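You operate a simulated robot arm through the tools that you are given. There is no shell and no other tool. Be economical: measure what you need, move in short steps, check, and stop when the job is done.

You are at the controls of a simulated two-armed robot. One attempt, no reset.

## Task
Stack the valve motor marked "R-45" from the top of the board stack on top of the valve motor that says "R-41". Take the purple sponge and leave it on the clear end of the power bench. Put the beige open box labelled "J-79" from the top of the fixings bench on top of the white hawk. Press the number five key three times. Put the 15 mm white gauge block from the top of the sample bench on top of the black tape measure there and the 25 mm white gauge block on the top of the white sill board. Put the 35 mm grey fixings box from the top of the sample bench on top of the card box there and the 50 mm grey fixings box on the top of the site box. Any order will do. Set down upright: white gauge block.

Only the result counts: the job must be done as asked and must still hold three seconds after the hand-in. Knocking over, shifting, dropping, spilling or breaking anything else fails it.

## Robot
Two 7-joint arms with two-finger parallel grippers on one trunk, on a base that drives. Base frame: it is fixed to the floor where the robot stands at the start and does not move with it; the origin is under the middle of the robot, x ahead of it, y to its left, z up. Readings come in mm, degrees, newtons and seconds.
The left shoulder is at the start at [50, 158, 1058], the right one opposite. With the tool pointing down near the work surface each hand reaches from about 100 to 440 mm from the robot's upright axis, wherever it stands, measured 20 degrees to its own side. Places, roughly: beige open box [1500, -1500, 750]; card box [1000, -3000, 750]; clear end of the power bench (80x25 cm) [-840, 1460, 840]; grey fixings box [1500, -2750, 750]; number five key [1600, -2000, 800]; purple sponge (9x6x5 cm) [1400, -400, 400]; tape measure [1250, -2500, 750]; top of the site box [3400, -2500, 600]; top of the white sill board [3300, -1100, 900]; valve motor [750, 250, 750]; white gauge block [1500, -2500, 750]; white hawk (20x20x13 cm) [600, -2600, 800]. Payload 3.91 kg a hand.
The TCP of each hand is the grasp point between the finger pads, 30 mm short of the fingertips. In the tool frame z runs along the fingers and y along their closing line. Largest opening 110 mm; finger width 20, thickness 10; the body of the gripper, 48 by 112 mm, starts 55 mm behind the TCP.
Orientation is that of the tool frame in the base frame, as a unit quaternion [x, y, z, w]. With the fingers straight down and closing along the base's y, the tool's x points along the base's -x, its y along +y and its z along -z.

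## Interface
- The arms move only by the tool play_rows. It takes "left_steps", "right_steps" or both (then of equal length, played together; a hand with none holds still); each is a list of rows, each an object of numbers (a shift or turn left out is 0, a gripper value left out holds the last): "x", "y", "z": the shift along the tool's x, y, z in units of 400 mm (1.0 is 400 mm); "wx", "wy", "wz": the turn, a rotation vector about the tool's x, y, z in units of 120 degrees (1.0 is 120 degrees); "gripper": the closure in counts, from 0 (fully open) to 255 (shut). In form: [{"x": .., "y": .., "z": .., "wx": .., "wy": .., "wz": .., "gripper": ..}, ...]. A call has 1 to 12 rows; each row is the pose to reach, as a shift and turn from the pose commanded when the call began, along the tool's axes at that moment. A call with a number of a shift or a turn outside -1 to 1 is refused whole. Each row takes 0.2 s and may step no farther than 50 mm and 8.6 degrees from the row before; otherwise, or with a gripper value out of range, the whole call is refused. A pose out of reach is approached as far as the arm can. The call stops where the force on the tool passes 40 N (or 10 N more than at its start, if that is more) or the arm is blocked; 0.2 s more then pass. Each finger travels about 153 mm/s and halts on what it meets, pressing with about 30 N; the grip force reading is that of the motor and also rises with nothing between the fingers. The clock runs only during rows and for 0.2 s after the last one: add rows that repeat a pose to give the fingers time. It gives the time, the measured TCP pose, the force on the tool (base axes), the opening and the grip force at its end, in the units of the frame above (readings bear some noise), with the torque about the TCP (base axes, N m) and any sound that the robot's microphone picked up.
- Cameras (640 x 400 px; columns grow to the right, rows downward): "scene" is now at [129.8, 27.1, 1207.6]; the picture's right is [0.29, -0.96, 0.00], its down [-0.43, -0.13, -0.89] and it looks along [0.86, 0.26, -0.45] (base axes); focal length 249 px, centre (320, 200). "left" rides on the left gripper at [72, -17, -103] in its tool frame; the picture's right is [0.23, 0.97, 0.00], its down [-0.76, 0.18, -0.62] and it looks along [-0.61, 0.14, 0.78] (tool axes); focal length 222 px, centre (320, 200). "right" rides on the right gripper at [72, 17, -103] in its tool frame; the picture's right is [-0.23, 0.97, 0.00], its down [-0.76, -0.18, -0.62] and it looks along [-0.61, -0.14, 0.78] (tool axes); focal length 222 px, centre (320, 200). There is no depth. A picture from a camera that has moved, and an enlarged one, comes with that camera's place and axes in the base frame and with its lens.
- get_image(camera): a new picture of that camera. It takes no simulated time.
- raise_lower(by): slides the trunk up (or, below 0, down) by that many mm; the arms and the scene camera ride with it, the base frame stays. It gives what a move gives, with no picture.
- steer(legs): drives the robot by 1 to 6 legs, each [ahead, turn to the left] in mm and degrees, along the robot's own axes; the way and the turn of a leg run together, so that a leg with both is an arc; at most 1500 mm and 180 degrees a leg. The arms and the cameras ride along, it lands a little off, and it stops where it bumps. It gives what a move gives.
- head_to(pan, tilt): turns the head with the scene camera to pan (to the left, within 80 degrees either way) and tilt (down, from -29 to 69), counted from straight ahead of the robot. It gives what a move gives.
- zoom(camera, box): a new picture of the part [left, top, right, bottom] of that camera's present view, enlarged. It takes no simulated time.
- job_done(): hands the job in; it is judged then, once.

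Work in short steps. Places have to be worked out from the pictures, the camera data and where the tool is seen: move nearer, look again, correct. Check each grasp and each placing, and mend what went wrong. You have 217 turns and 208 pictures in all, those below and enlarged ones among them. Open the grippers and draw the arms clear of the work before you hand the job in, unless the task says otherwise; then end with one line.

The tools are called by a JSON object that holds its "method" and its "body". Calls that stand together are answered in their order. play_rows: Moves the arms, as the interface text tells. Its arguments: {"type":"object","properties":{"left_steps":{"type":"array","items":{"type":"object","properties":{"x":{"type":"number"},"y":{"type":"number"},"z":{"type":"number"},"wx":{"type":"number"},"wy":{"type":"number"},"wz":{"type":"number"},"gripper":{"type":"number"}}}},"right_steps":{"type":"array","items":{"type":"object","properties":{"x":{"type":"number"},"y":{"type":"number"},"z":{"type":"number"},"wx":{"type":"number"},"wy":{"type":"number"},"wz":{"type":"number"},"gripper":{"type":"number"}}}}},"required":[]} The other tools are called the same way: raise_lower (by) slides the trunk up or down; steer (legs) drives the base; head_to (pan, tilt) turns the head that bears the scene camera; get_image (camera) takes a picture; zoom (camera, box) takes an enlarged picture of a part of a camera's view; job_done () hands the job in.

At the start:

```text
clock: 0.0
left_tcp_pos: [322.4, 242.2, 1045.7]
left_tool_rot: [0.002, 1.0, 0.0, 0.0]
left_ft_force: [0.9, 0.1, -0.3]
left_ft_torque: [0.03, 0.01, 0.0]
left_width: 110.1
left_grasp_force: 0.0
right_tcp_pos: [400.9, -32.8, 1062.0]
right_tool_rot: [0.002, 1.0, 0.001, -0.001]
right_ft_force: [0.0, -0.6, -0.3]
right_ft_torque: [0.0, 0.04, -0.02]
right_width: 110.0
right_grasp_force: 0.0
trunk travel left (down, up): [-300.0, 182.0]
robot x, y, heading: [-0.4, -3.9, -0.0]
head pan, tilt: [16.9, 26.5]
```

scene: 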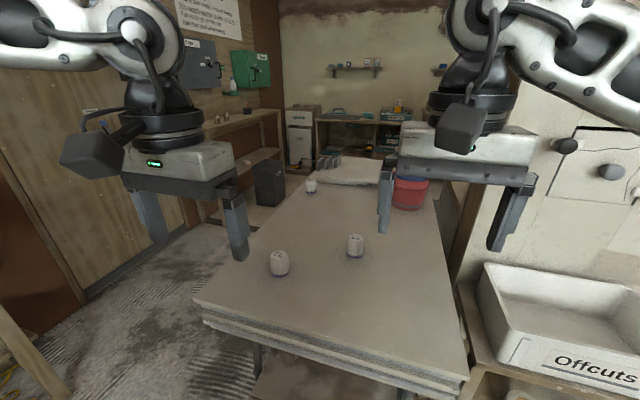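
right: 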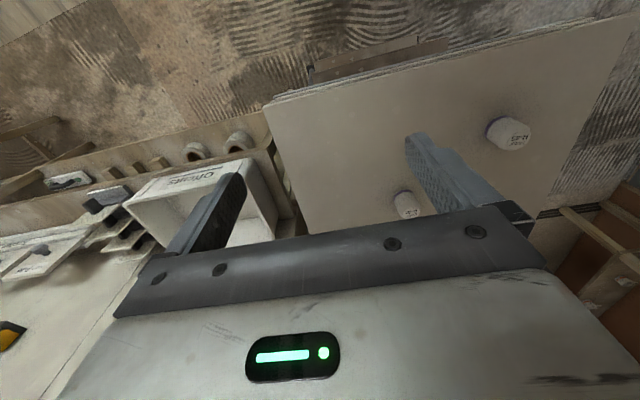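
left: 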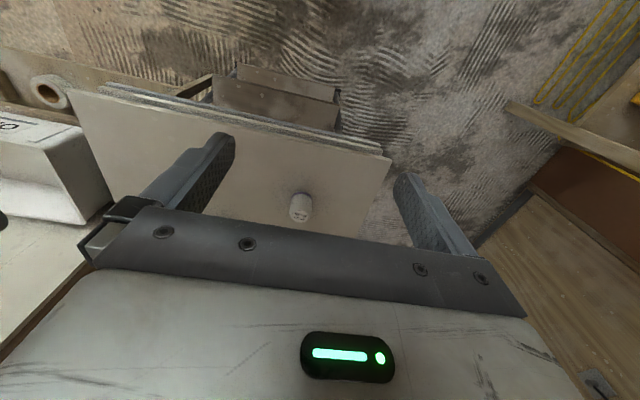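

I see three white cylinders on the board stack. I'll zoom in to read their labels and look around.

{"method": "zoom", "body": {"camera": "scene", "box": [240, 160, 440, 285]}}

{"method": "zoom", "body": {"camera": "right", "box": [380, 90, 560, 230]}}

{"method": "zoom", "body": {"camera": "left", "box": [260, 170, 340, 240]}}

```text
3.20 times, centred on (340, 222) of scene
camera zoom: at [129.8, 27.1, 1207.6], right [0.29, -0.96, 0.0], down [-0.43, -0.13, -0.89], along [0.86, 0.26, -0.45], focal length 796 px, centre (256, 128)
```

zoom: 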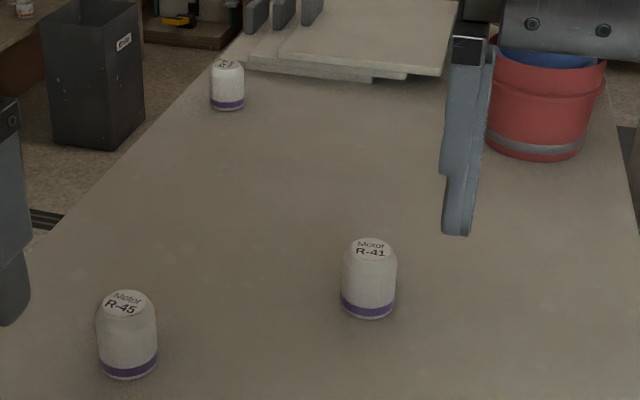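

```text
2.86 times, centred on (470, 160) of right
camera zoom: at [329.1, -15.2, 1166.1], right [0.23, 0.97, 0.0], down [0.76, -0.18, 0.62], along [0.61, -0.14, -0.78], focal length 635 px, centre (-109, 314)
```

zoom: 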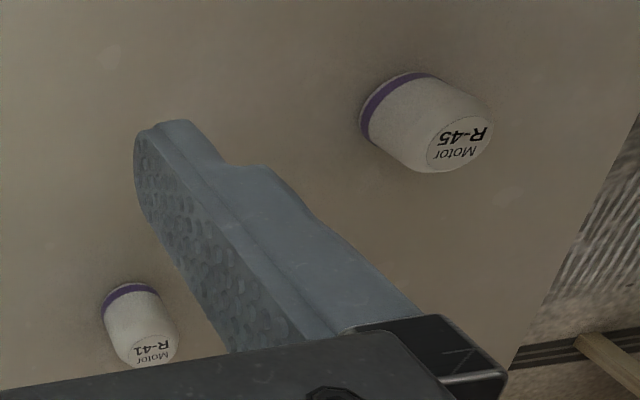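

```text
5.71 times, centred on (300, 205) of left
camera zoom: at [250.0, 225.9, 1148.3], right [-0.22, 0.97, 0.0], down [0.76, 0.17, 0.62], along [0.61, 0.14, -0.78], focal length 1269 px, centre (434, 171)
```

zoom: 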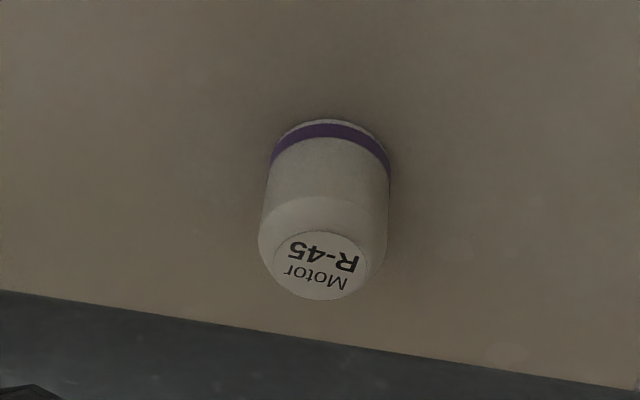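

Triangulating puts R-45 at about (550, 255), top z 828, and R-41 at about (671, 92). I'll check clearance below the board stack's front edge before driving closer.

{"method": "head_to", "body": {"pan": 0, "tilt": 60}}

{"method": "get_image", "body": {"camera": "scene"}}

```text
clock: 1.0
left_tcp_pos: [322.4, 241.4, 1045.7]
left_tool_rot: [0.002, 1.0, -0.001, 0.0]
left_ft_force: [0.4, 0.5, 1.0]
left_ft_torque: [0.05, 0.0, 0.01]
left_width: 109.9
left_grasp_force: 0.2
right_tcp_pos: [401.5, -32.7, 1062.9]
right_tool_rot: [0.002, 1.0, 0.0, 0.0]
right_ft_force: [0.7, 0.5, 0.7]
right_ft_torque: [-0.03, 0.01, 0.03]
right_width: 109.9
right_grasp_force: 0.0
trunk travel left (down, up): [-300.0, 182.0]
robot x, y, heading: [0.2, 1.1, 0.2]
head pan, tilt: [0.0, 60.0]
```

```text
201 pictures are left
camera scene: at [108.8, 0.4, 1160.0], right [0.0, -1.0, 0.0], down [-0.87, 0.0, -0.5], along [0.5, 0.0, -0.87], focal length 249 px, centre (320, 200)
```

scene: 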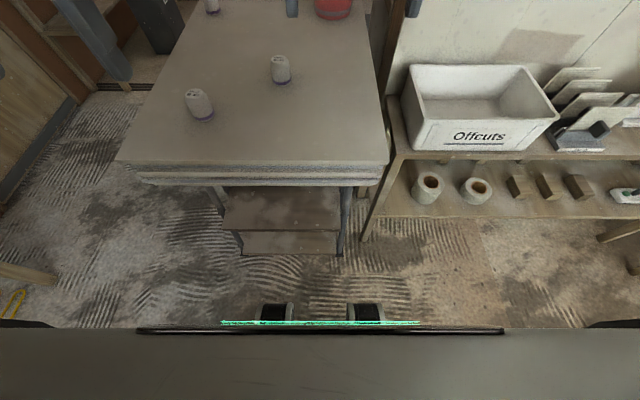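

The base front seems to be around x≈220 and the steps under the stack start at x≈474, so 200 mm forward should be clear. I'll drive that and look again.

{"method": "steer", "body": {"legs": [[200, 0]]}}

{"method": "get_image", "body": {"camera": "scene"}}

```text
clock: 2.5
left_tcp_pos: [473.8, 242.0, 1044.3]
left_tool_rot: [0.001, 1.0, 0.0, -0.001]
left_ft_force: [-0.3, 0.1, -0.4]
left_ft_torque: [-0.01, 0.02, 0.01]
left_width: 109.6
left_grasp_force: 0.2
right_tcp_pos: [554.4, -33.0, 1062.3]
right_tool_rot: [0.002, 1.0, 0.0, 0.0]
right_ft_force: [0.3, 0.8, -0.4]
right_ft_torque: [0.0, -0.03, 0.04]
right_width: 110.1
right_grasp_force: 0.1
trunk travel left (down, up): [-300.0, 182.0]
robot x, y, heading: [154.4, -0.5, -0.0]
head pan, tilt: [0.0, 60.0]
stopped in leg 1: the robot was blocked; the commanded pose is now the measured one
```

```text
200 pictures are left
camera scene: at [261.0, 0.6, 1159.9], right [0.0, -1.0, 0.0], down [-0.87, 0.0, -0.5], along [0.5, 0.0, -0.87], focal length 249 px, centre (320, 200)
```

scene: 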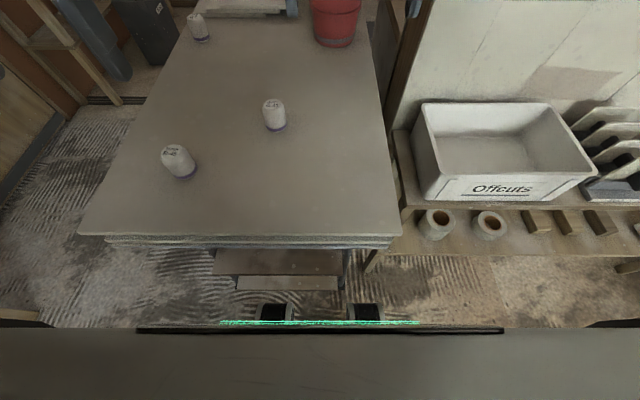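

The base stopped at x=154, evidently against the stack. I'll see how far the left arm reaches, moving it above R-45 at z≈930.

{"method": "play_rows", "body": {"left_steps": [{"x": -0.06, "y": 0.01, "z": 0.09}, {"x": -0.12, "y": 0.02, "z": 0.18}, {"x": -0.19, "y": 0.0325, "z": 0.285}, {"x": -0.19, "y": 0.0325, "z": 0.285}]}}

{"method": "get_image", "body": {"camera": "left"}}

```text
refused: row 3 steps farther than a row can; nothing moved
```

```text
199 pictures are left
camera left: at [402.2, 226.0, 1148.0], right [-0.22, 0.97, 0.0], down [0.76, 0.17, 0.62], along [0.61, 0.14, -0.78], focal length 222 px, centre (320, 200)
```

left: 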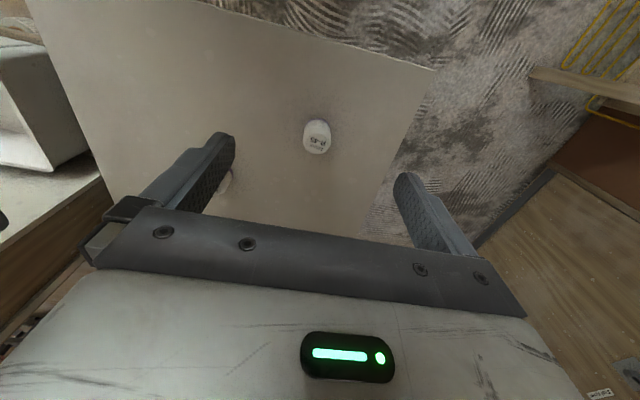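

Row 3 stepped slightly too far. I'll resend it with smaller steps.

{"method": "play_rows", "body": {"left_steps": [{"x": -0.05, "y": 0.01, "z": 0.075}, {"x": -0.1, "y": 0.02, "z": 0.15}, {"x": -0.15, "y": 0.03, "z": 0.225}, {"x": -0.19, "y": 0.035, "z": 0.285}, {"x": -0.19, "y": 0.035, "z": 0.285}]}}

{"method": "get_image", "body": {"camera": "left"}}

```text
clock: 3.8
left_tcp_pos: [550.7, 255.8, 932.0]
left_tool_rot: [0.003, 1.0, 0.0, 0.0]
left_ft_force: [0.0, -0.7, 0.1]
left_ft_torque: [-0.01, 0.01, 0.0]
left_width: 109.9
left_grasp_force: 0.2
right_tcp_pos: [553.3, -32.7, 1062.6]
right_tool_rot: [0.003, 1.0, 0.0, 0.0]
right_ft_force: [0.3, 0.5, 0.7]
right_ft_torque: [0.0, -0.02, -0.01]
right_width: 110.1
right_grasp_force: 0.1
trunk travel left (down, up): [-300.0, 182.0]
robot x, y, heading: [152.6, 1.6, 0.0]
head pan, tilt: [0.0, 60.0]
```

```text
198 pictures are left
camera left: at [477.8, 240.4, 1033.9], right [-0.22, 0.97, 0.0], down [0.76, 0.17, 0.62], along [0.61, 0.14, -0.78], focal length 222 px, centre (320, 200)
```

left: 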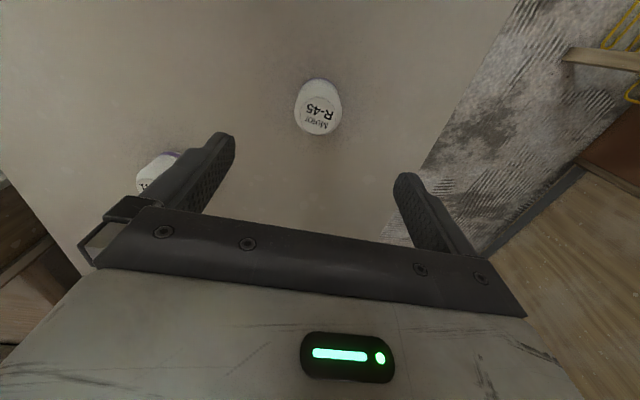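

The left hand is directly over R-45. Before gripping, I'll test the reach to R-41 and move the right hand out of the way.

{"method": "play_rows", "body": {"left_steps": [{}, {}, {"x": -0.06, "y": -0.08}, {"x": -0.12, "y": -0.16}, {"x": -0.18, "y": -0.24}, {"x": -0.24, "y": -0.32}, {"x": -0.3, "y": -0.4}, {"x": -0.3, "y": -0.4}], "right_steps": [{"y": -0.1}, {"y": -0.2}, {"y": -0.3}, {"y": -0.4}, {"y": -0.5}, {"y": -0.5}, {"y": -0.5}, {"y": -0.5}]}}

{"method": "get_image", "body": {"camera": "left"}}

```text
clock: 5.5
left_tcp_pos: [626.9, 151.4, 934.9]
left_tool_rot: [0.001, 1.0, -0.001, 0.0]
left_ft_force: [-0.5, 0.1, -0.6]
left_ft_torque: [0.0, -0.02, 0.02]
left_width: 110.1
left_grasp_force: 0.0
left hand out of reach, approached as far as the arm can: row 6, 7, 8
right_tcp_pos: [552.9, -233.3, 1062.3]
right_tool_rot: [0.002, 1.0, 0.0, 0.0]
right_ft_force: [0.0, 0.1, -0.3]
right_ft_torque: [-0.03, -0.02, -0.04]
right_width: 110.2
right_grasp_force: 0.0
trunk travel left (down, up): [-300.0, 182.0]
robot x, y, heading: [153.5, -0.4, 0.0]
head pan, tilt: [0.0, 60.0]
```

```text
197 pictures are left
camera left: at [554.0, 133.9, 1037.6], right [-0.22, 0.97, 0.0], down [0.76, 0.18, 0.62], along [0.61, 0.14, -0.78], focal length 222 px, centre (320, 200)
```

left: 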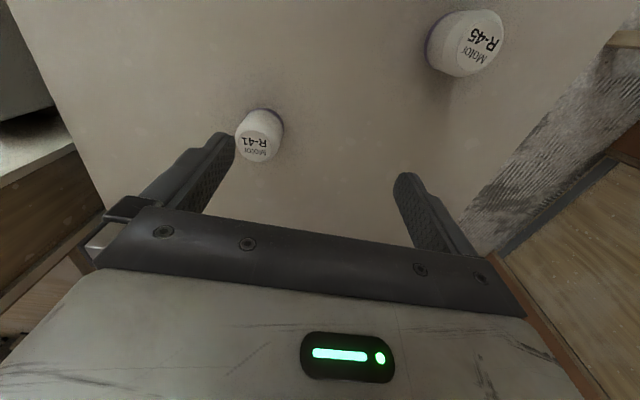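

R-41 is about 50 mm beyond reach from this pose. Turning the robot right brings the left shoulder forward, so I'll retract both hands, back off a little and rotate.

{"method": "play_rows", "body": {"left_steps": [{"x": 0.05, "z": -0.05}, {"x": 0.1, "z": -0.1}, {"x": 0.15, "z": -0.15}, {"x": 0.2, "z": -0.2}], "right_steps": [{"x": 0.1}, {"x": 0.2}, {"x": 0.3}, {"x": 0.4}]}}

{"method": "steer", "body": {"legs": [[-60, 0], [0, -35]]}}

{"method": "get_image", "body": {"camera": "scene"}}

```text
clock: 6.5
left_tcp_pos: [545.3, 150.7, 1013.6]
left_tool_rot: [0.001, 1.0, 0.001, 0.0]
left_ft_force: [0.0, 0.7, 0.0]
left_ft_torque: [0.02, -0.01, 0.01]
left_width: 110.1
left_grasp_force: 0.0
right_tcp_pos: [393.0, -233.0, 1061.7]
right_tool_rot: [0.001, 1.0, 0.0, 0.0]
right_ft_force: [0.4, 0.4, -0.2]
right_ft_torque: [0.02, 0.04, 0.03]
right_width: 109.9
right_grasp_force: 0.0
trunk travel left (down, up): [-300.0, 182.0]
robot x, y, heading: [153.1, 2.3, 0.1]
head pan, tilt: [0.0, 60.0]
```

```text
clock: 9.2
left_tcp_pos: [499.4, -103.6, 1014.7]
left_tool_rot: [0.305, 0.952, 0.0, 0.0]
left_ft_force: [-0.6, -0.5, -0.5]
left_ft_torque: [0.03, 0.01, 0.0]
left_width: 110.0
left_grasp_force: 0.0
right_tcp_pos: [154.5, -330.1, 1061.9]
right_tool_rot: [0.305, 0.952, 0.0, 0.0]
right_ft_force: [0.5, 0.6, -0.2]
right_ft_torque: [-0.01, -0.01, 0.03]
right_width: 109.7
right_grasp_force: 0.0
trunk travel left (down, up): [-300.0, 182.0]
robot x, y, heading: [90.4, 0.6, -35.2]
head pan, tilt: [0.0, 60.0]
```

```text
196 pictures are left
camera scene: at [180.5, -61.2, 1160.0], right [-0.58, -0.82, 0.0], down [-0.71, 0.5, -0.5], along [0.41, -0.29, -0.87], focal length 249 px, centre (320, 200)
```

scene: 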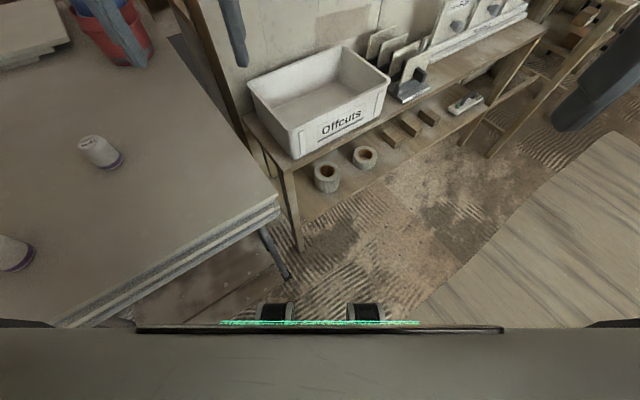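

Turned cleanly with no contact. Moving 45 mm ahead along this heading brings R-41 within about 415 mm of the left shoulder.

{"method": "steer", "body": {"legs": [[45, 0]]}}

```text
clock: 10.1
left_tcp_pos: [537.0, -129.8, 1015.3]
left_tool_rot: [0.305, 0.952, 0.0, -0.001]
left_ft_force: [0.5, -0.6, 0.3]
left_ft_torque: [-0.01, 0.05, -0.04]
left_width: 110.2
left_grasp_force: 0.0
right_tcp_pos: [192.3, -355.9, 1061.2]
right_tool_rot: [0.305, 0.953, 0.0, -0.001]
right_ft_force: [-0.7, -0.4, 0.1]
right_ft_torque: [0.01, -0.01, 0.01]
right_width: 110.1
right_grasp_force: 0.0
trunk travel left (down, up): [-300.0, 182.0]
robot x, y, heading: [128.5, -26.4, -35.3]
head pan, tilt: [0.0, 60.0]
```

The left hand is now at (537,-130). I'll swing it over R-45 at z≈930.

{"method": "play_rows", "body": {"left_steps": [{"x": 0.06, "y": 0.09, "z": 0.0236}, {"x": 0.12, "y": 0.18, "z": 0.047}, {"x": 0.18, "y": 0.27, "z": 0.07}, {"x": 0.24, "y": 0.36, "z": 0.094}, {"x": 0.3, "y": 0.45, "z": 0.118}, {"x": 0.36, "y": 0.54, "z": 0.142}, {"x": 0.42, "y": 0.63, "z": 0.165}, {"x": 0.48, "y": 0.72, "z": 0.189}, {"x": 0.535, "y": 0.8, "z": 0.2125}, {"x": 0.535, "y": 0.8, "z": 0.2125}]}}

{"method": "get_image", "body": {"camera": "left"}}

```text
clock: 12.3
left_tcp_pos: [549.0, 243.7, 930.6]
left_tool_rot: [0.304, 0.953, 0.001, 0.001]
left_ft_force: [0.4, -0.1, -0.4]
left_ft_torque: [0.01, 0.04, 0.04]
left_width: 109.9
left_grasp_force: 0.1
left hand out of reach, approached as far as the arm can: row 9, 10
right_tcp_pos: [192.4, -355.4, 1060.9]
right_tool_rot: [0.305, 0.952, 0.0, 0.0]
right_ft_force: [-0.1, -0.8, -0.2]
right_ft_torque: [0.02, -0.02, 0.0]
right_width: 110.1
right_grasp_force: 0.0
trunk travel left (down, up): [-300.0, 182.0]
robot x, y, heading: [128.1, -28.1, -35.3]
head pan, tilt: [0.0, 60.0]
```

```text
195 pictures are left
camera left: at [479.2, 273.6, 1033.7], right [0.38, 0.93, 0.0], down [0.72, -0.3, 0.62], along [0.58, -0.24, -0.78], focal length 222 px, centre (320, 200)
```

left: 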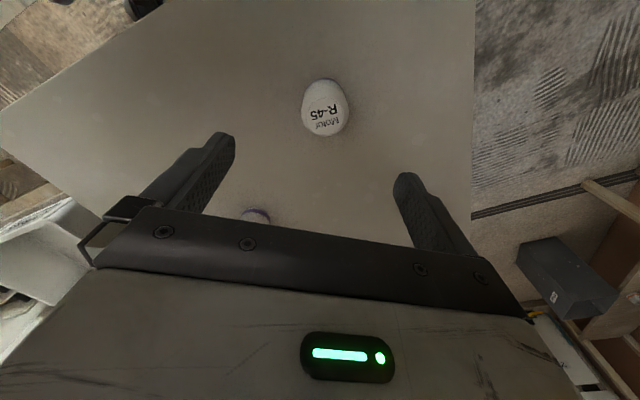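

Reach stopped at about 500 mm from the robot axis. I'll test R-41's direction from this stance.

{"method": "play_rows", "body": {"left_steps": [{"x": -0.1, "y": -0.03}, {"x": -0.2, "y": -0.06}, {"x": -0.3, "y": -0.09}, {"x": -0.4, "y": -0.12}, {"x": -0.445, "y": -0.125}, {"x": -0.445, "y": -0.125}]}}

```text
clock: 13.7
left_tcp_pos: [665.6, 101.7, 931.3]
left_tool_rot: [0.304, 0.953, 0.0, 0.0]
left_ft_force: [0.1, 0.7, 0.0]
left_ft_torque: [-0.03, 0.0, -0.02]
left_width: 110.3
left_grasp_force: 0.0
right_tcp_pos: [191.8, -355.6, 1061.8]
right_tool_rot: [0.305, 0.952, 0.0, 0.001]
right_ft_force: [1.0, -0.1, 0.2]
right_ft_torque: [-0.01, 0.04, 0.0]
right_width: 110.0
right_grasp_force: 0.0
trunk travel left (down, up): [-300.0, 182.0]
robot x, y, heading: [131.9, -28.3, -35.3]
head pan, tilt: [0.0, 60.0]
```

R-41 is reachable from here. For R-45 I'll return over it with the tool yawed 24° left to get round the sideways limit.

{"method": "play_rows", "body": {"left_steps": [{"x": 0.1, "y": 0.027, "wz": -0.05}, {"x": 0.2, "y": 0.055, "wz": -0.1}, {"x": 0.3, "y": 0.083, "wz": -0.15}, {"x": 0.4, "y": 0.11, "wz": -0.2}, {"x": 0.474, "y": 0.13, "wz": -0.2}, {"x": 0.474, "y": 0.13, "wz": -0.2}]}}

{"method": "get_image", "body": {"camera": "left"}}

```text
clock: 15.1
left_tcp_pos: [539.8, 254.3, 930.8]
left_tool_rot: [0.101, 0.995, 0.0, -0.001]
left_ft_force: [0.3, 0.0, -0.9]
left_ft_torque: [-0.01, 0.03, 0.02]
left_width: 109.9
left_grasp_force: 0.1
right_tcp_pos: [191.5, -356.4, 1062.4]
right_tool_rot: [0.305, 0.952, 0.0, 0.0]
right_ft_force: [0.2, 0.2, 0.6]
right_ft_torque: [-0.01, -0.01, 0.01]
right_width: 110.0
right_grasp_force: 0.0
trunk travel left (down, up): [-300.0, 182.0]
robot x, y, heading: [130.7, -28.8, -35.2]
head pan, tilt: [0.0, 60.0]
```

```text
194 pictures are left
camera left: at [464.6, 252.0, 1033.2], right [-0.03, 1.0, 0.0], down [0.78, 0.02, 0.62], along [0.62, 0.02, -0.78], focal length 222 px, centre (320, 200)
```

left: 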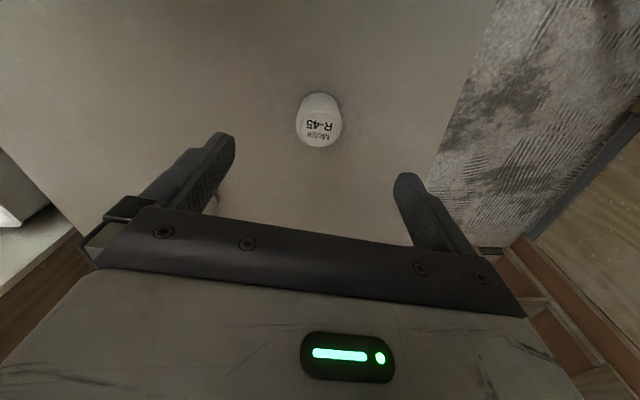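

The label sits at the predicted column and row under the grasp point, so alignment is good. I'll descend to z≈815, then close.

{"method": "play_rows", "body": {"left_steps": [{"z": 0.1}, {"z": 0.2}, {"z": 0.288}, {"z": 0.288}, {"z": 0.288, "gripper": 255}, {"z": 0.288, "gripper": 255}, {"z": 0.288, "gripper": 255}, {"z": 0.288, "gripper": 255}]}}

{"method": "get_image", "body": {"camera": "left"}}

```text
clock: 16.9
left_tcp_pos: [541.2, 254.3, 816.6]
left_tool_rot: [0.1, 0.995, 0.0, 0.0]
left_ft_force: [-0.5, -0.1, 0.5]
left_ft_torque: [-0.05, 0.0, -0.02]
left_width: 42.5
left_grasp_force: 30.3
right_tcp_pos: [192.1, -355.3, 1061.1]
right_tool_rot: [0.305, 0.952, 0.001, 0.001]
right_ft_force: [0.1, -0.4, 0.4]
right_ft_torque: [0.01, 0.02, -0.01]
right_width: 110.0
right_grasp_force: 0.0
trunk travel left (down, up): [-300.0, 182.0]
robot x, y, heading: [127.8, -28.6, -35.4]
head pan, tilt: [0.0, 60.0]
```

```text
193 pictures are left
camera left: at [465.8, 252.3, 918.7], right [-0.03, 1.0, 0.0], down [0.78, 0.02, 0.62], along [0.62, 0.02, -0.78], focal length 222 px, centre (320, 200)
```

left: 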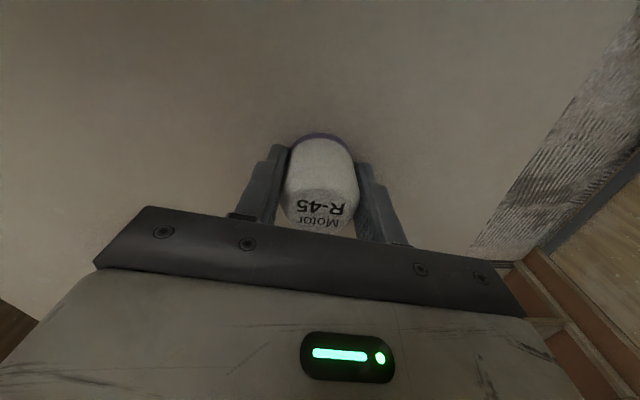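

Gripped at 42.5 mm with 30 N. I'll lift 110 mm and carry it over R-41 at about (658, 91), then look.

{"method": "play_rows", "body": {"left_steps": [{"z": -0.1}, {"z": -0.2}, {"z": -0.29}, {"x": -0.08, "y": -0.075, "z": -0.29, "wz": 0.05}, {"x": -0.16, "y": -0.15, "z": -0.29, "wz": 0.1}, {"x": -0.24, "y": -0.225, "z": -0.29, "wz": 0.15}, {"x": -0.32, "y": -0.3, "z": -0.29, "wz": 0.2}, {"x": -0.3675, "y": -0.341, "z": -0.29, "wz": 0.2}, {"x": -0.3675, "y": -0.341, "z": -0.29, "wz": 0.2}]}}

{"method": "get_image", "body": {"camera": "left"}}

{"method": "head_to", "body": {"pan": 40, "tilt": 45}}

{"method": "get_image", "body": {"camera": "scene"}}

```text
clock: 18.9
left_tcp_pos: [656.3, 88.5, 932.0]
left_tool_rot: [0.305, 0.952, 0.0, 0.0]
left_ft_force: [-0.7, -0.1, -1.5]
left_ft_torque: [0.0, 0.03, 0.0]
left_width: 42.4
left_grasp_force: 30.8
right_tcp_pos: [192.1, -355.4, 1062.9]
right_tool_rot: [0.305, 0.952, 0.0, 0.0]
right_ft_force: [-0.3, -0.5, 0.5]
right_ft_torque: [-0.01, 0.02, -0.02]
right_width: 109.8
right_grasp_force: 0.1
trunk travel left (down, up): [-300.0, 182.0]
robot x, y, heading: [127.7, -24.8, -35.2]
head pan, tilt: [0.0, 60.0]
```

```text
192 pictures are left
camera left: at [587.7, 117.8, 1035.2], right [0.38, 0.93, 0.0], down [0.72, -0.3, 0.62], along [0.58, -0.24, -0.78], focal length 222 px, centre (320, 200)
```

left: 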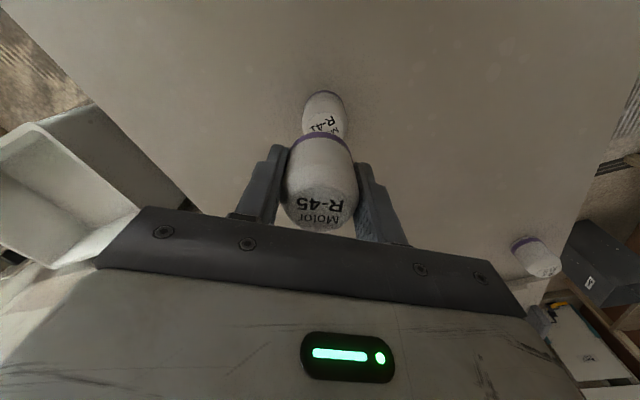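

```text
clock: 20.0
left_tcp_pos: [656.3, 88.9, 932.6]
left_tool_rot: [0.304, 0.953, 0.0, 0.0]
left_ft_force: [-0.2, 0.2, 0.1]
left_ft_torque: [0.01, 0.04, 0.0]
left_width: 42.7
left_grasp_force: 30.0
right_tcp_pos: [192.0, -355.7, 1061.6]
right_tool_rot: [0.305, 0.952, 0.0, 0.0]
right_ft_force: [0.3, -0.3, -0.2]
right_ft_torque: [0.0, -0.02, 0.0]
right_width: 110.1
right_grasp_force: 0.0
trunk travel left (down, up): [-300.0, 182.0]
robot x, y, heading: [127.3, -30.8, -34.9]
head pan, tilt: [40.0, 45.0]
```

```text
191 pictures are left
camera scene: at [244.2, -41.9, 1179.4], right [0.08, -1.0, 0.0], down [-0.7, -0.06, -0.71], along [0.7, 0.06, -0.71], focal length 249 px, centre (320, 200)
```

scene: 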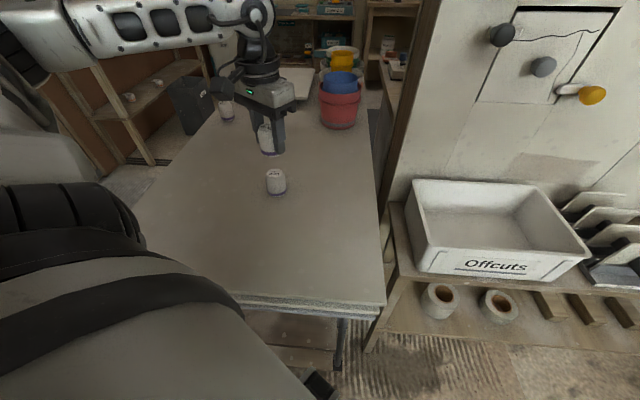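

R-41 sits just behind the held motor in this view. I'll zoom in on both cameras to fine-align.

{"method": "zoom", "body": {"camera": "left", "box": [260, 80, 380, 240]}}

{"method": "zoom", "body": {"camera": "scene", "box": [220, 110, 330, 210]}}

```text
2.50 times, centred on (320, 160) of left
camera zoom: at [587.4, 117.8, 1035.1], right [0.38, 0.93, 0.0], down [0.72, -0.3, 0.62], along [0.58, -0.24, -0.78], focal length 555 px, centre (320, 300)
```

zoom: 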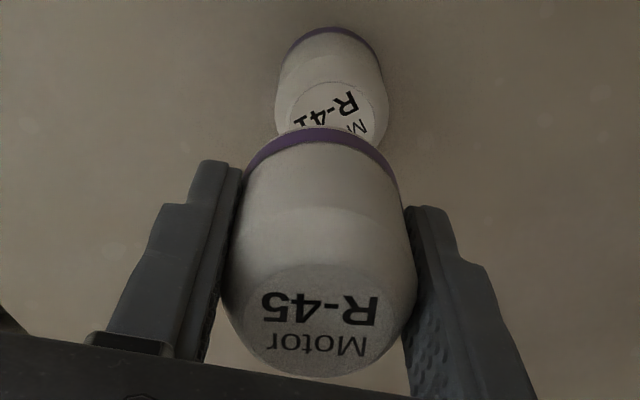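

```text
4.00 times, centred on (275, 160) of scene
camera zoom: at [244.2, -41.9, 1179.4], right [0.08, -1.0, 0.0], down [-0.7, -0.06, -0.71], along [0.7, 0.06, -0.71], focal length 996 px, centre (500, 360)
```

zoom: 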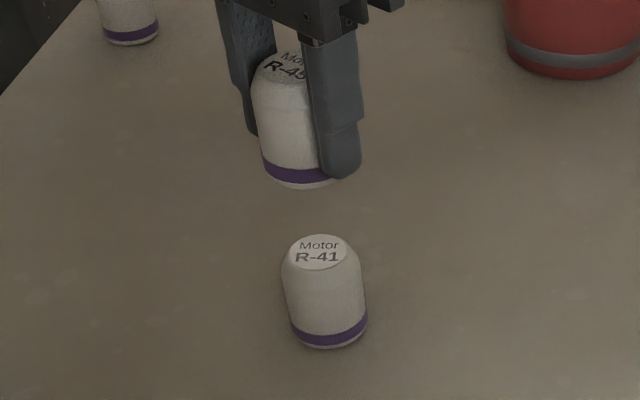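

Combining the two views puts R-41 at about (661.6, 92.9), 5–6 mm from the current TCP. I'll shift over and descend most of the way.

{"method": "play_rows", "body": {"left_steps": [{"x": -0.0047, "y": 0.0162}, {"x": -0.0047, "y": 0.0162, "z": 0.06}, {"x": -0.0047, "y": 0.0162, "z": 0.11}, {"x": -0.0047, "y": 0.0162, "z": 0.11}]}}

{"method": "zoom", "body": {"camera": "left", "box": [260, 80, 380, 240]}}

{"method": "zoom", "body": {"camera": "scene", "box": [220, 110, 330, 210]}}

```text
clock: 21.0
left_tcp_pos: [663.7, 95.5, 886.7]
left_tool_rot: [0.305, 0.952, -0.001, 0.0]
left_ft_force: [-0.2, 0.9, -1.1]
left_ft_torque: [-0.04, 0.0, 0.01]
left_width: 42.4
left_grasp_force: 29.7
right_tcp_pos: [191.1, -356.2, 1061.7]
right_tool_rot: [0.304, 0.953, 0.001, 0.0]
right_ft_force: [0.1, -0.5, -0.1]
right_ft_torque: [0.03, -0.02, 0.01]
right_width: 110.2
right_grasp_force: 0.0
trunk travel left (down, up): [-300.0, 182.0]
robot x, y, heading: [131.1, -22.9, -35.0]
head pan, tilt: [40.0, 45.0]
```

```text
2.50 times, centred on (320, 160) of left
camera zoom: at [593.4, 123.1, 990.3], right [0.38, 0.92, 0.0], down [0.72, -0.3, 0.62], along [0.58, -0.24, -0.78], focal length 555 px, centre (320, 300)
```

zoom: 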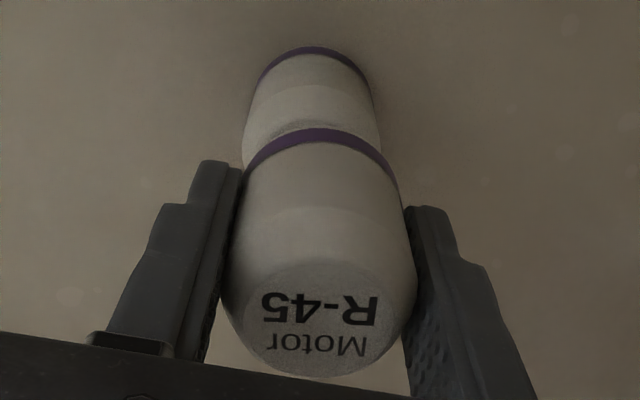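

```text
4.00 times, centred on (275, 160) of scene
camera zoom: at [244.2, -41.8, 1179.4], right [0.08, -1.0, 0.0], down [-0.7, -0.06, -0.71], along [0.7, 0.06, -0.71], focal length 996 px, centre (500, 360)
```

zoom: 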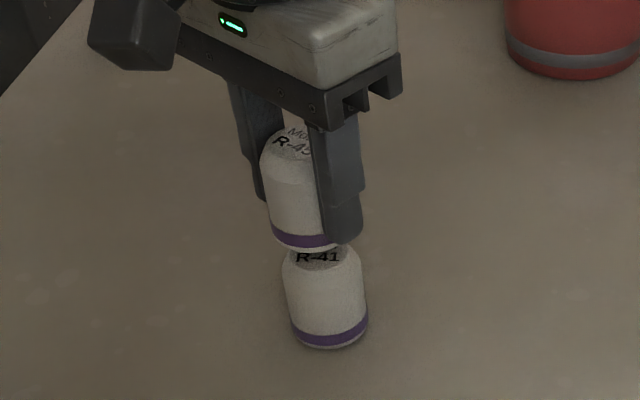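

I overshot by about 3 mm toward +y. I'll shift back 3.3 mm and creep down.

{"method": "play_rows", "body": {"left_steps": [{"y": -0.0083}, {"y": -0.0083, "z": 0.006}, {"y": -0.0083, "z": 0.012}, {"y": -0.0083, "z": 0.012}]}}

{"method": "zoom", "body": {"camera": "left", "box": [260, 80, 380, 240]}}

{"method": "zoom", "body": {"camera": "scene", "box": [220, 110, 330, 210]}}

```text
clock: 22.0
left_tcp_pos: [660.2, 91.9, 883.6]
left_tool_rot: [0.305, 0.952, 0.0, 0.001]
left_ft_force: [-1.1, 0.4, 0.0]
left_ft_torque: [0.0, 0.02, 0.03]
left_width: 42.5
left_grasp_force: 30.3
right_tcp_pos: [192.1, -356.2, 1062.6]
right_tool_rot: [0.305, 0.952, 0.0, 0.0]
right_ft_force: [-0.7, 0.3, 0.4]
right_ft_torque: [0.06, -0.01, -0.01]
right_width: 109.9
right_grasp_force: 0.1
trunk travel left (down, up): [-300.0, 182.0]
robot x, y, heading: [127.9, -25.4, -35.1]
head pan, tilt: [40.0, 45.0]
```

```text
2.50 times, centred on (320, 160) of left
camera zoom: at [591.7, 120.3, 986.0], right [0.38, 0.92, 0.0], down [0.72, -0.3, 0.62], along [0.58, -0.24, -0.78], focal length 555 px, centre (320, 300)
```

zoom: 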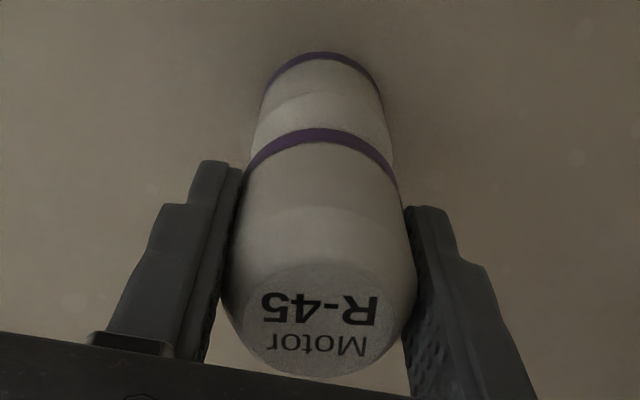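

```text
4.00 times, centred on (275, 160) of scene
camera zoom: at [244.2, -41.8, 1179.4], right [0.08, -1.0, 0.0], down [-0.7, -0.06, -0.71], along [0.7, 0.06, -0.71], focal length 996 px, centre (500, 360)
```

zoom: 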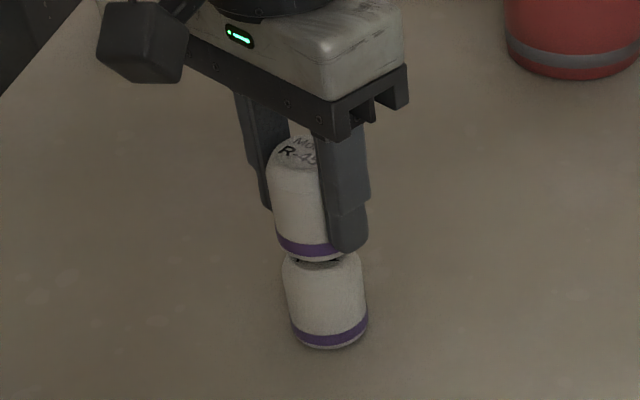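

Columns now match. I'll creep down 6 mm in 1 mm rows, watching the force.

{"method": "play_rows", "body": {"left_steps": [{"x": -0.0025, "z": 0.0025}, {"x": -0.0025, "z": 0.005}, {"x": -0.0025, "z": 0.0075}, {"x": -0.0025, "z": 0.01}, {"x": -0.0025, "z": 0.0125}]}}

{"method": "zoom", "body": {"camera": "scene", "box": [220, 110, 330, 210]}}

```text
clock: 23.2
left_tcp_pos: [661.1, 91.1, 876.8]
left_tool_rot: [0.304, 0.953, 0.001, 0.0]
left_ft_force: [0.4, -0.3, -1.3]
left_ft_torque: [-0.04, -0.01, 0.0]
left_width: 42.3
left_grasp_force: 30.3
right_tcp_pos: [192.0, -355.8, 1061.7]
right_tool_rot: [0.304, 0.953, 0.0, 0.0]
right_ft_force: [0.3, 0.2, -0.9]
right_ft_torque: [-0.01, 0.01, 0.0]
right_width: 110.4
right_grasp_force: 0.1
trunk travel left (down, up): [-300.0, 182.0]
robot x, y, heading: [129.2, -25.1, -35.2]
head pan, tilt: [40.0, 45.0]
```

```text
4.00 times, centred on (275, 160) of scene
camera zoom: at [244.2, -41.9, 1179.4], right [0.08, -1.0, 0.0], down [-0.7, -0.06, -0.71], along [0.7, 0.06, -0.71], focal length 996 px, centre (500, 360)
```

zoom: 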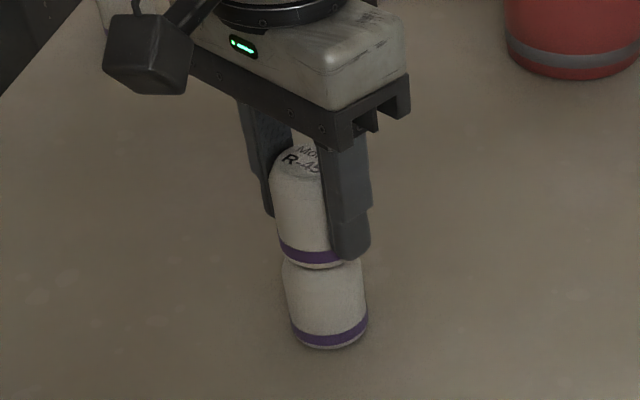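

No contact yet. I'll continue down 5 mm more in fine rows.

{"method": "play_rows", "body": {"left_steps": [{"z": 0.002}, {"z": 0.004}, {"z": 0.006}, {"z": 0.008}, {"z": 0.01}, {"z": 0.012}]}}

```text
clock: 24.6
left_tcp_pos: [661.5, 90.9, 875.2]
left_tool_rot: [0.305, 0.952, 0.0, 0.002]
left_ft_force: [0.9, 2.3, 11.1]
left_ft_torque: [0.12, 0.05, -0.01]
left_width: 42.6
left_grasp_force: 30.3
right_tcp_pos: [192.3, -355.1, 1062.0]
right_tool_rot: [0.305, 0.952, 0.0, 0.0]
right_ft_force: [0.1, 0.2, -0.3]
right_ft_torque: [-0.01, -0.01, 0.03]
right_width: 110.0
right_grasp_force: 0.0
trunk travel left (down, up): [-300.0, 182.0]
robot x, y, heading: [127.1, -24.6, -35.3]
head pan, tilt: [40.0, 45.0]
```

Contact is made at 11 N. I'll relieve the preload, open, and lift clear.

{"method": "play_rows", "body": {"left_steps": [{"z": -0.006}, {"z": -0.006, "gripper": 120}, {"z": -0.006, "gripper": 60}, {"z": -0.006, "gripper": 0}, {"z": -0.006, "gripper": 0}, {"z": -0.1}, {"z": -0.2}, {"z": -0.3}, {"z": -0.3}]}}

{"method": "zoom", "body": {"camera": "scene", "box": [220, 110, 330, 210]}}

{"method": "get_image", "body": {"camera": "left"}}

```text
clock: 26.6
left_tcp_pos: [661.9, 92.3, 995.3]
left_tool_rot: [0.305, 0.952, 0.0, 0.0]
left_ft_force: [0.1, -0.4, 0.4]
left_ft_torque: [0.02, 0.03, 0.02]
left_width: 110.0
left_grasp_force: 0.2
right_tcp_pos: [192.4, -356.9, 1062.2]
right_tool_rot: [0.305, 0.952, -0.001, 0.0]
right_ft_force: [-0.1, 0.1, 0.3]
right_ft_torque: [-0.03, 0.05, 0.02]
right_width: 110.1
right_grasp_force: 0.0
trunk travel left (down, up): [-300.0, 182.0]
robot x, y, heading: [123.6, -29.2, -35.2]
head pan, tilt: [40.0, 45.0]
```

```text
4.00 times, centred on (275, 160) of scene
camera zoom: at [244.1, -41.8, 1179.4], right [0.08, -1.0, 0.0], down [-0.7, -0.06, -0.71], along [0.7, 0.06, -0.71], focal length 996 px, centre (500, 360)
```

zoom: 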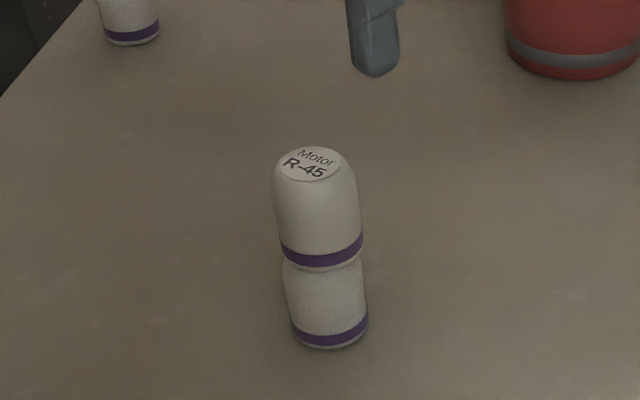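

```text
182 pictures are left
camera left: at [592.8, 120.6, 1097.9], right [0.38, 0.93, 0.0], down [0.72, -0.3, 0.62], along [0.58, -0.24, -0.78], focal length 222 px, centre (320, 200)
```

left: 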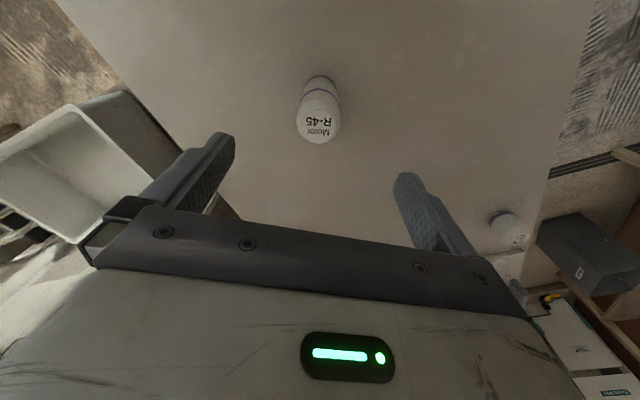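

Stack R-45 on R-41 stands straight. I'll retract the left hand and back the robot away, then look around the room to plan routes.

{"method": "play_rows", "body": {"left_steps": [{"z": -0.1}, {"x": 0.1, "z": -0.1}, {"x": 0.2, "z": -0.1}, {"x": 0.3, "z": -0.1}, {"x": 0.4, "z": -0.1}, {"x": 0.5, "z": -0.1}, {"x": 0.6, "z": -0.1}]}}

{"method": "steer", "body": {"legs": [[-150, 0]]}}

{"method": "head_to", "body": {"pan": -20, "tilt": 15}}

{"method": "get_image", "body": {"camera": "scene"}}

```text
clock: 28.2
left_tcp_pos: [466.0, 231.3, 1032.8]
left_tool_rot: [0.305, 0.953, -0.001, 0.0]
left_ft_force: [0.1, 0.0, 0.0]
left_ft_torque: [0.01, 0.02, -0.01]
left_width: 110.0
left_grasp_force: 0.1
right_tcp_pos: [192.7, -354.8, 1060.8]
right_tool_rot: [0.305, 0.952, -0.001, 0.0]
right_ft_force: [-0.2, -0.1, 0.6]
right_ft_torque: [-0.03, -0.02, 0.02]
right_width: 109.8
right_grasp_force: 0.1
trunk travel left (down, up): [-300.0, 182.0]
robot x, y, heading: [129.8, -27.5, -35.2]
head pan, tilt: [40.0, 45.0]
```

```text
clock: 29.5
left_tcp_pos: [344.9, 316.1, 1032.9]
left_tool_rot: [0.305, 0.952, 0.0, 0.0]
left_ft_force: [-0.3, -0.6, -0.6]
left_ft_torque: [0.03, 0.01, 0.03]
left_width: 110.3
left_grasp_force: 0.0
right_tcp_pos: [70.0, -269.9, 1061.5]
right_tool_rot: [0.305, 0.953, 0.0, 0.0]
right_ft_force: [0.3, -0.5, 1.3]
right_ft_torque: [-0.01, 0.02, 0.04]
right_width: 110.1
right_grasp_force: 0.1
trunk travel left (down, up): [-300.0, 182.0]
robot x, y, heading: [6.6, 63.7, -35.1]
head pan, tilt: [40.0, 45.0]
```

```text
clock: 30.8
left_tcp_pos: [344.8, 316.7, 1032.4]
left_tool_rot: [0.306, 0.952, 0.0, 0.001]
left_ft_force: [-0.3, -0.2, 0.1]
left_ft_torque: [0.0, 0.01, 0.03]
left_width: 109.7
left_grasp_force: 0.1
right_tcp_pos: [69.6, -269.1, 1062.4]
right_tool_rot: [0.306, 0.952, 0.0, -0.001]
right_ft_force: [-0.5, -0.2, -1.0]
right_ft_torque: [-0.04, 0.01, 0.0]
right_width: 110.0
right_grasp_force: 0.1
trunk travel left (down, up): [-300.0, 182.0]
robot x, y, heading: [7.3, 59.6, -35.0]
head pan, tilt: [-20.0, 15.0]
```

```text
181 pictures are left
camera scene: at [94.5, -39.3, 1226.2], right [-0.82, -0.57, 0.0], down [-0.15, 0.21, -0.97], along [0.55, -0.79, -0.26], focal length 249 px, centre (320, 200)
```

scene: 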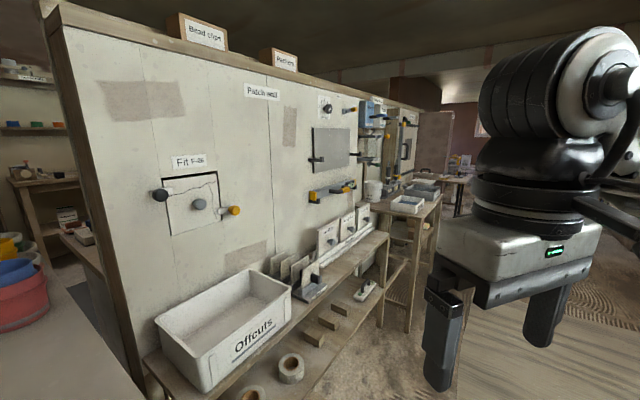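

A partition wall runs along x≈700–800 from y≈-180 toward -2500. I'll look left and ahead to see the other routes.

{"method": "head_to", "body": {"pan": 40, "tilt": 15}}

{"method": "get_image", "body": {"camera": "scene"}}

{"method": "head_to", "body": {"pan": -75, "tilt": 15}}

{"method": "get_image", "body": {"camera": "scene"}}

```text
clock: 32.1
left_tcp_pos: [344.3, 316.6, 1034.1]
left_tool_rot: [0.305, 0.952, 0.0, 0.0]
left_ft_force: [-0.1, -0.3, 0.0]
left_ft_torque: [-0.02, -0.03, -0.02]
left_width: 110.2
left_grasp_force: 0.1
right_tcp_pos: [70.5, -270.6, 1061.7]
right_tool_rot: [0.304, 0.953, 0.0, 0.0]
right_ft_force: [0.9, 1.1, 0.0]
right_ft_torque: [0.02, -0.05, -0.01]
right_width: 109.9
right_grasp_force: 0.1
trunk travel left (down, up): [-300.0, 182.0]
robot x, y, heading: [3.7, 60.5, -35.1]
head pan, tilt: [40.0, 15.0]
```

```text
180 pictures are left
camera scene: at [134.3, 45.1, 1226.3], right [0.08, -1.0, 0.0], down [-0.26, -0.02, -0.97], along [0.96, 0.08, -0.26], focal length 249 px, centre (320, 200)
```

scene: 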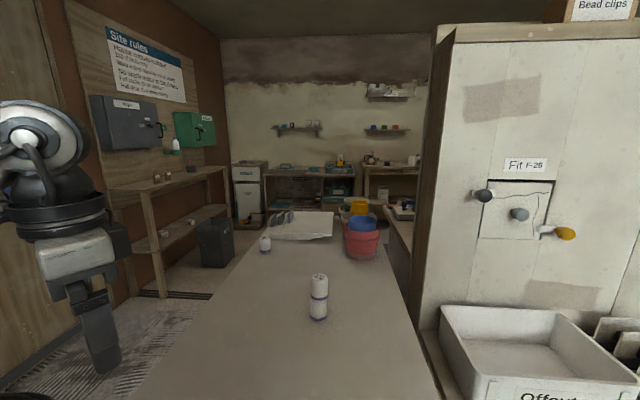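

```text
clock: 34.1
left_tcp_pos: [344.8, 317.4, 1033.4]
left_tool_rot: [0.305, 0.952, 0.001, 0.0]
left_ft_force: [0.6, 0.5, 0.0]
left_ft_torque: [0.0, -0.02, -0.01]
left_width: 110.1
left_grasp_force: 0.0
right_tcp_pos: [69.7, -270.1, 1061.9]
right_tool_rot: [0.305, 0.952, 0.0, 0.001]
right_ft_force: [0.1, 0.5, 0.2]
right_ft_torque: [0.01, -0.01, 0.02]
right_width: 109.8
right_grasp_force: 0.0
trunk travel left (down, up): [-300.0, 182.0]
robot x, y, heading: [6.4, 61.4, -35.3]
head pan, tilt: [-75.0, 15.0]
```

```text
179 pictures are left
camera scene: at [8.9, -50.2, 1226.3], right [-0.94, 0.35, 0.0], down [0.09, 0.24, -0.97], along [-0.33, -0.91, -0.26], focal length 249 px, centre (320, 200)
```

scene: 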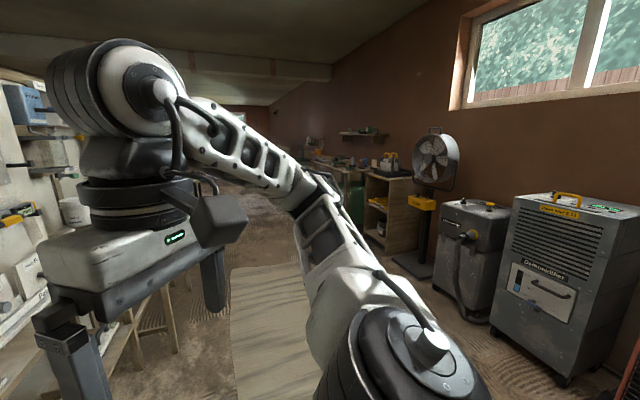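

The corridor left of the board stack (y≈400–1200) looks passable. I'll tuck both hands in and turn left to look at that side and the power bench.

{"method": "play_rows", "body": {"left_steps": [{"x": -0.06, "y": -0.09}, {"x": -0.12, "y": -0.18}, {"x": -0.18, "y": -0.27}, {"x": -0.24, "y": -0.36}, {"x": -0.3, "y": -0.45}, {"x": -0.36, "y": -0.54}, {"x": -0.4, "y": -0.585}], "right_steps": [{"x": -0.02, "y": 0.02}, {"x": -0.04, "y": 0.04}, {"x": -0.06, "y": 0.06}, {"x": -0.08, "y": 0.08}, {"x": -0.1, "y": 0.1}, {"x": -0.12, "y": 0.12}, {"x": -0.14, "y": 0.14}]}}

{"method": "steer", "body": {"legs": [[0, 90]]}}

{"method": "head_to", "body": {"pan": 50, "tilt": 25}}

{"method": "get_image", "body": {"camera": "scene"}}

{"method": "head_to", "body": {"pan": -20, "tilt": 30}}

{"method": "get_image", "body": {"camera": "scene"}}

```text
clock: 35.7
left_tcp_pos: [340.0, 31.5, 1032.6]
left_tool_rot: [0.305, 0.952, 0.0, -0.001]
left_ft_force: [0.7, 0.4, 0.0]
left_ft_torque: [0.0, 0.03, 0.0]
left_width: 110.1
left_grasp_force: 0.0
left hand out of reach, approached as far as the arm can: row 3
right_tcp_pos: [146.9, -257.2, 1061.0]
right_tool_rot: [0.305, 0.952, 0.0, 0.0]
right_ft_force: [0.1, -0.5, 0.0]
right_ft_torque: [0.02, 0.03, 0.01]
right_width: 110.0
right_grasp_force: 0.0
trunk travel left (down, up): [-300.0, 182.0]
robot x, y, heading: [5.5, 62.0, -35.3]
head pan, tilt: [-75.0, 15.0]
```

```text
clock: 39.9
left_tcp_pos: [33.9, 392.3, 1033.1]
left_tool_rot: [-0.457, 0.889, 0.0, 0.0]
left_ft_force: [0.1, 0.5, 0.0]
left_ft_torque: [0.02, 0.02, -0.02]
left_width: 109.7
left_grasp_force: 0.0
right_tcp_pos: [324.2, 200.4, 1062.0]
right_tool_rot: [-0.457, 0.89, 0.001, 0.0]
right_ft_force: [0.1, -0.5, 0.4]
right_ft_torque: [-0.02, -0.05, 0.01]
right_width: 110.2
right_grasp_force: 0.1
trunk travel left (down, up): [-300.0, 182.0]
robot x, y, heading: [8.6, 58.4, 54.5]
head pan, tilt: [-75.0, 15.0]
```

```text
clock: 42.0
left_tcp_pos: [33.9, 392.9, 1032.0]
left_tool_rot: [-0.457, 0.89, 0.0, 0.001]
left_ft_force: [0.1, 0.7, -0.1]
left_ft_torque: [0.02, 0.02, -0.03]
left_width: 109.8
left_grasp_force: 0.1
right_tcp_pos: [323.1, 200.5, 1061.0]
right_tool_rot: [-0.457, 0.889, -0.001, 0.0]
right_ft_force: [-0.7, 0.4, 0.5]
right_ft_torque: [-0.04, 0.0, 0.0]
right_width: 109.9
right_grasp_force: 0.0
trunk travel left (down, up): [-300.0, 182.0]
robot x, y, heading: [2.9, 57.5, 54.6]
head pan, tilt: [50.0, 25.0]
```

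```text
178 pictures are left
camera scene: at [8.4, 182.3, 1210.0], right [0.97, 0.25, 0.0], down [0.11, -0.41, -0.91], along [-0.23, 0.88, -0.42], focal length 249 px, centre (320, 200)
```

scene: 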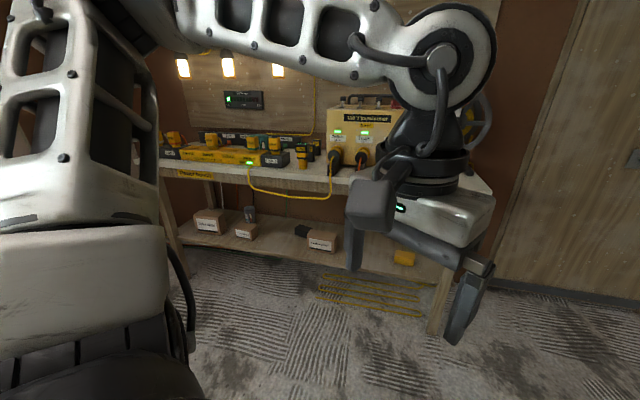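

```text
clock: 43.4
left_tcp_pos: [34.7, 393.4, 1032.2]
left_tool_rot: [-0.457, 0.889, 0.0, 0.001]
left_ft_force: [1.0, -0.4, 0.6]
left_ft_torque: [0.01, 0.04, 0.01]
left_width: 109.9
left_grasp_force: 0.1
right_tcp_pos: [323.3, 201.0, 1061.4]
right_tool_rot: [-0.457, 0.889, 0.0, -0.001]
right_ft_force: [0.6, 0.8, 0.1]
right_ft_torque: [-0.04, 0.03, -0.04]
right_width: 109.8
right_grasp_force: 0.1
trunk travel left (down, up): [-300.0, 182.0]
robot x, y, heading: [7.8, 60.2, 54.7]
head pan, tilt: [-20.0, 30.0]
```

```text
177 pictures are left
camera scene: at [106.0, 144.6, 1202.1], right [0.57, -0.82, 0.0], down [-0.41, -0.28, -0.87], along [0.71, 0.49, -0.5], focal length 249 px, centre (320, 200)
```

scene: 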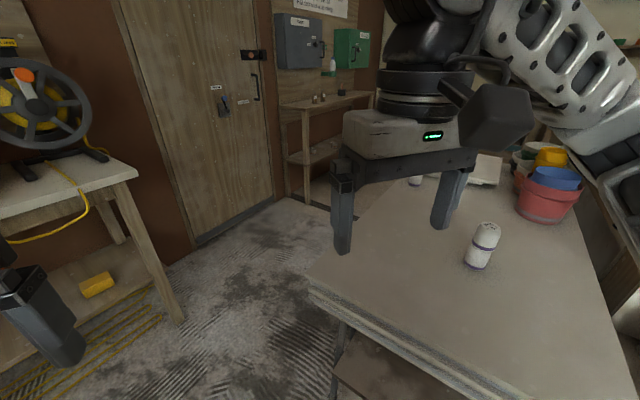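

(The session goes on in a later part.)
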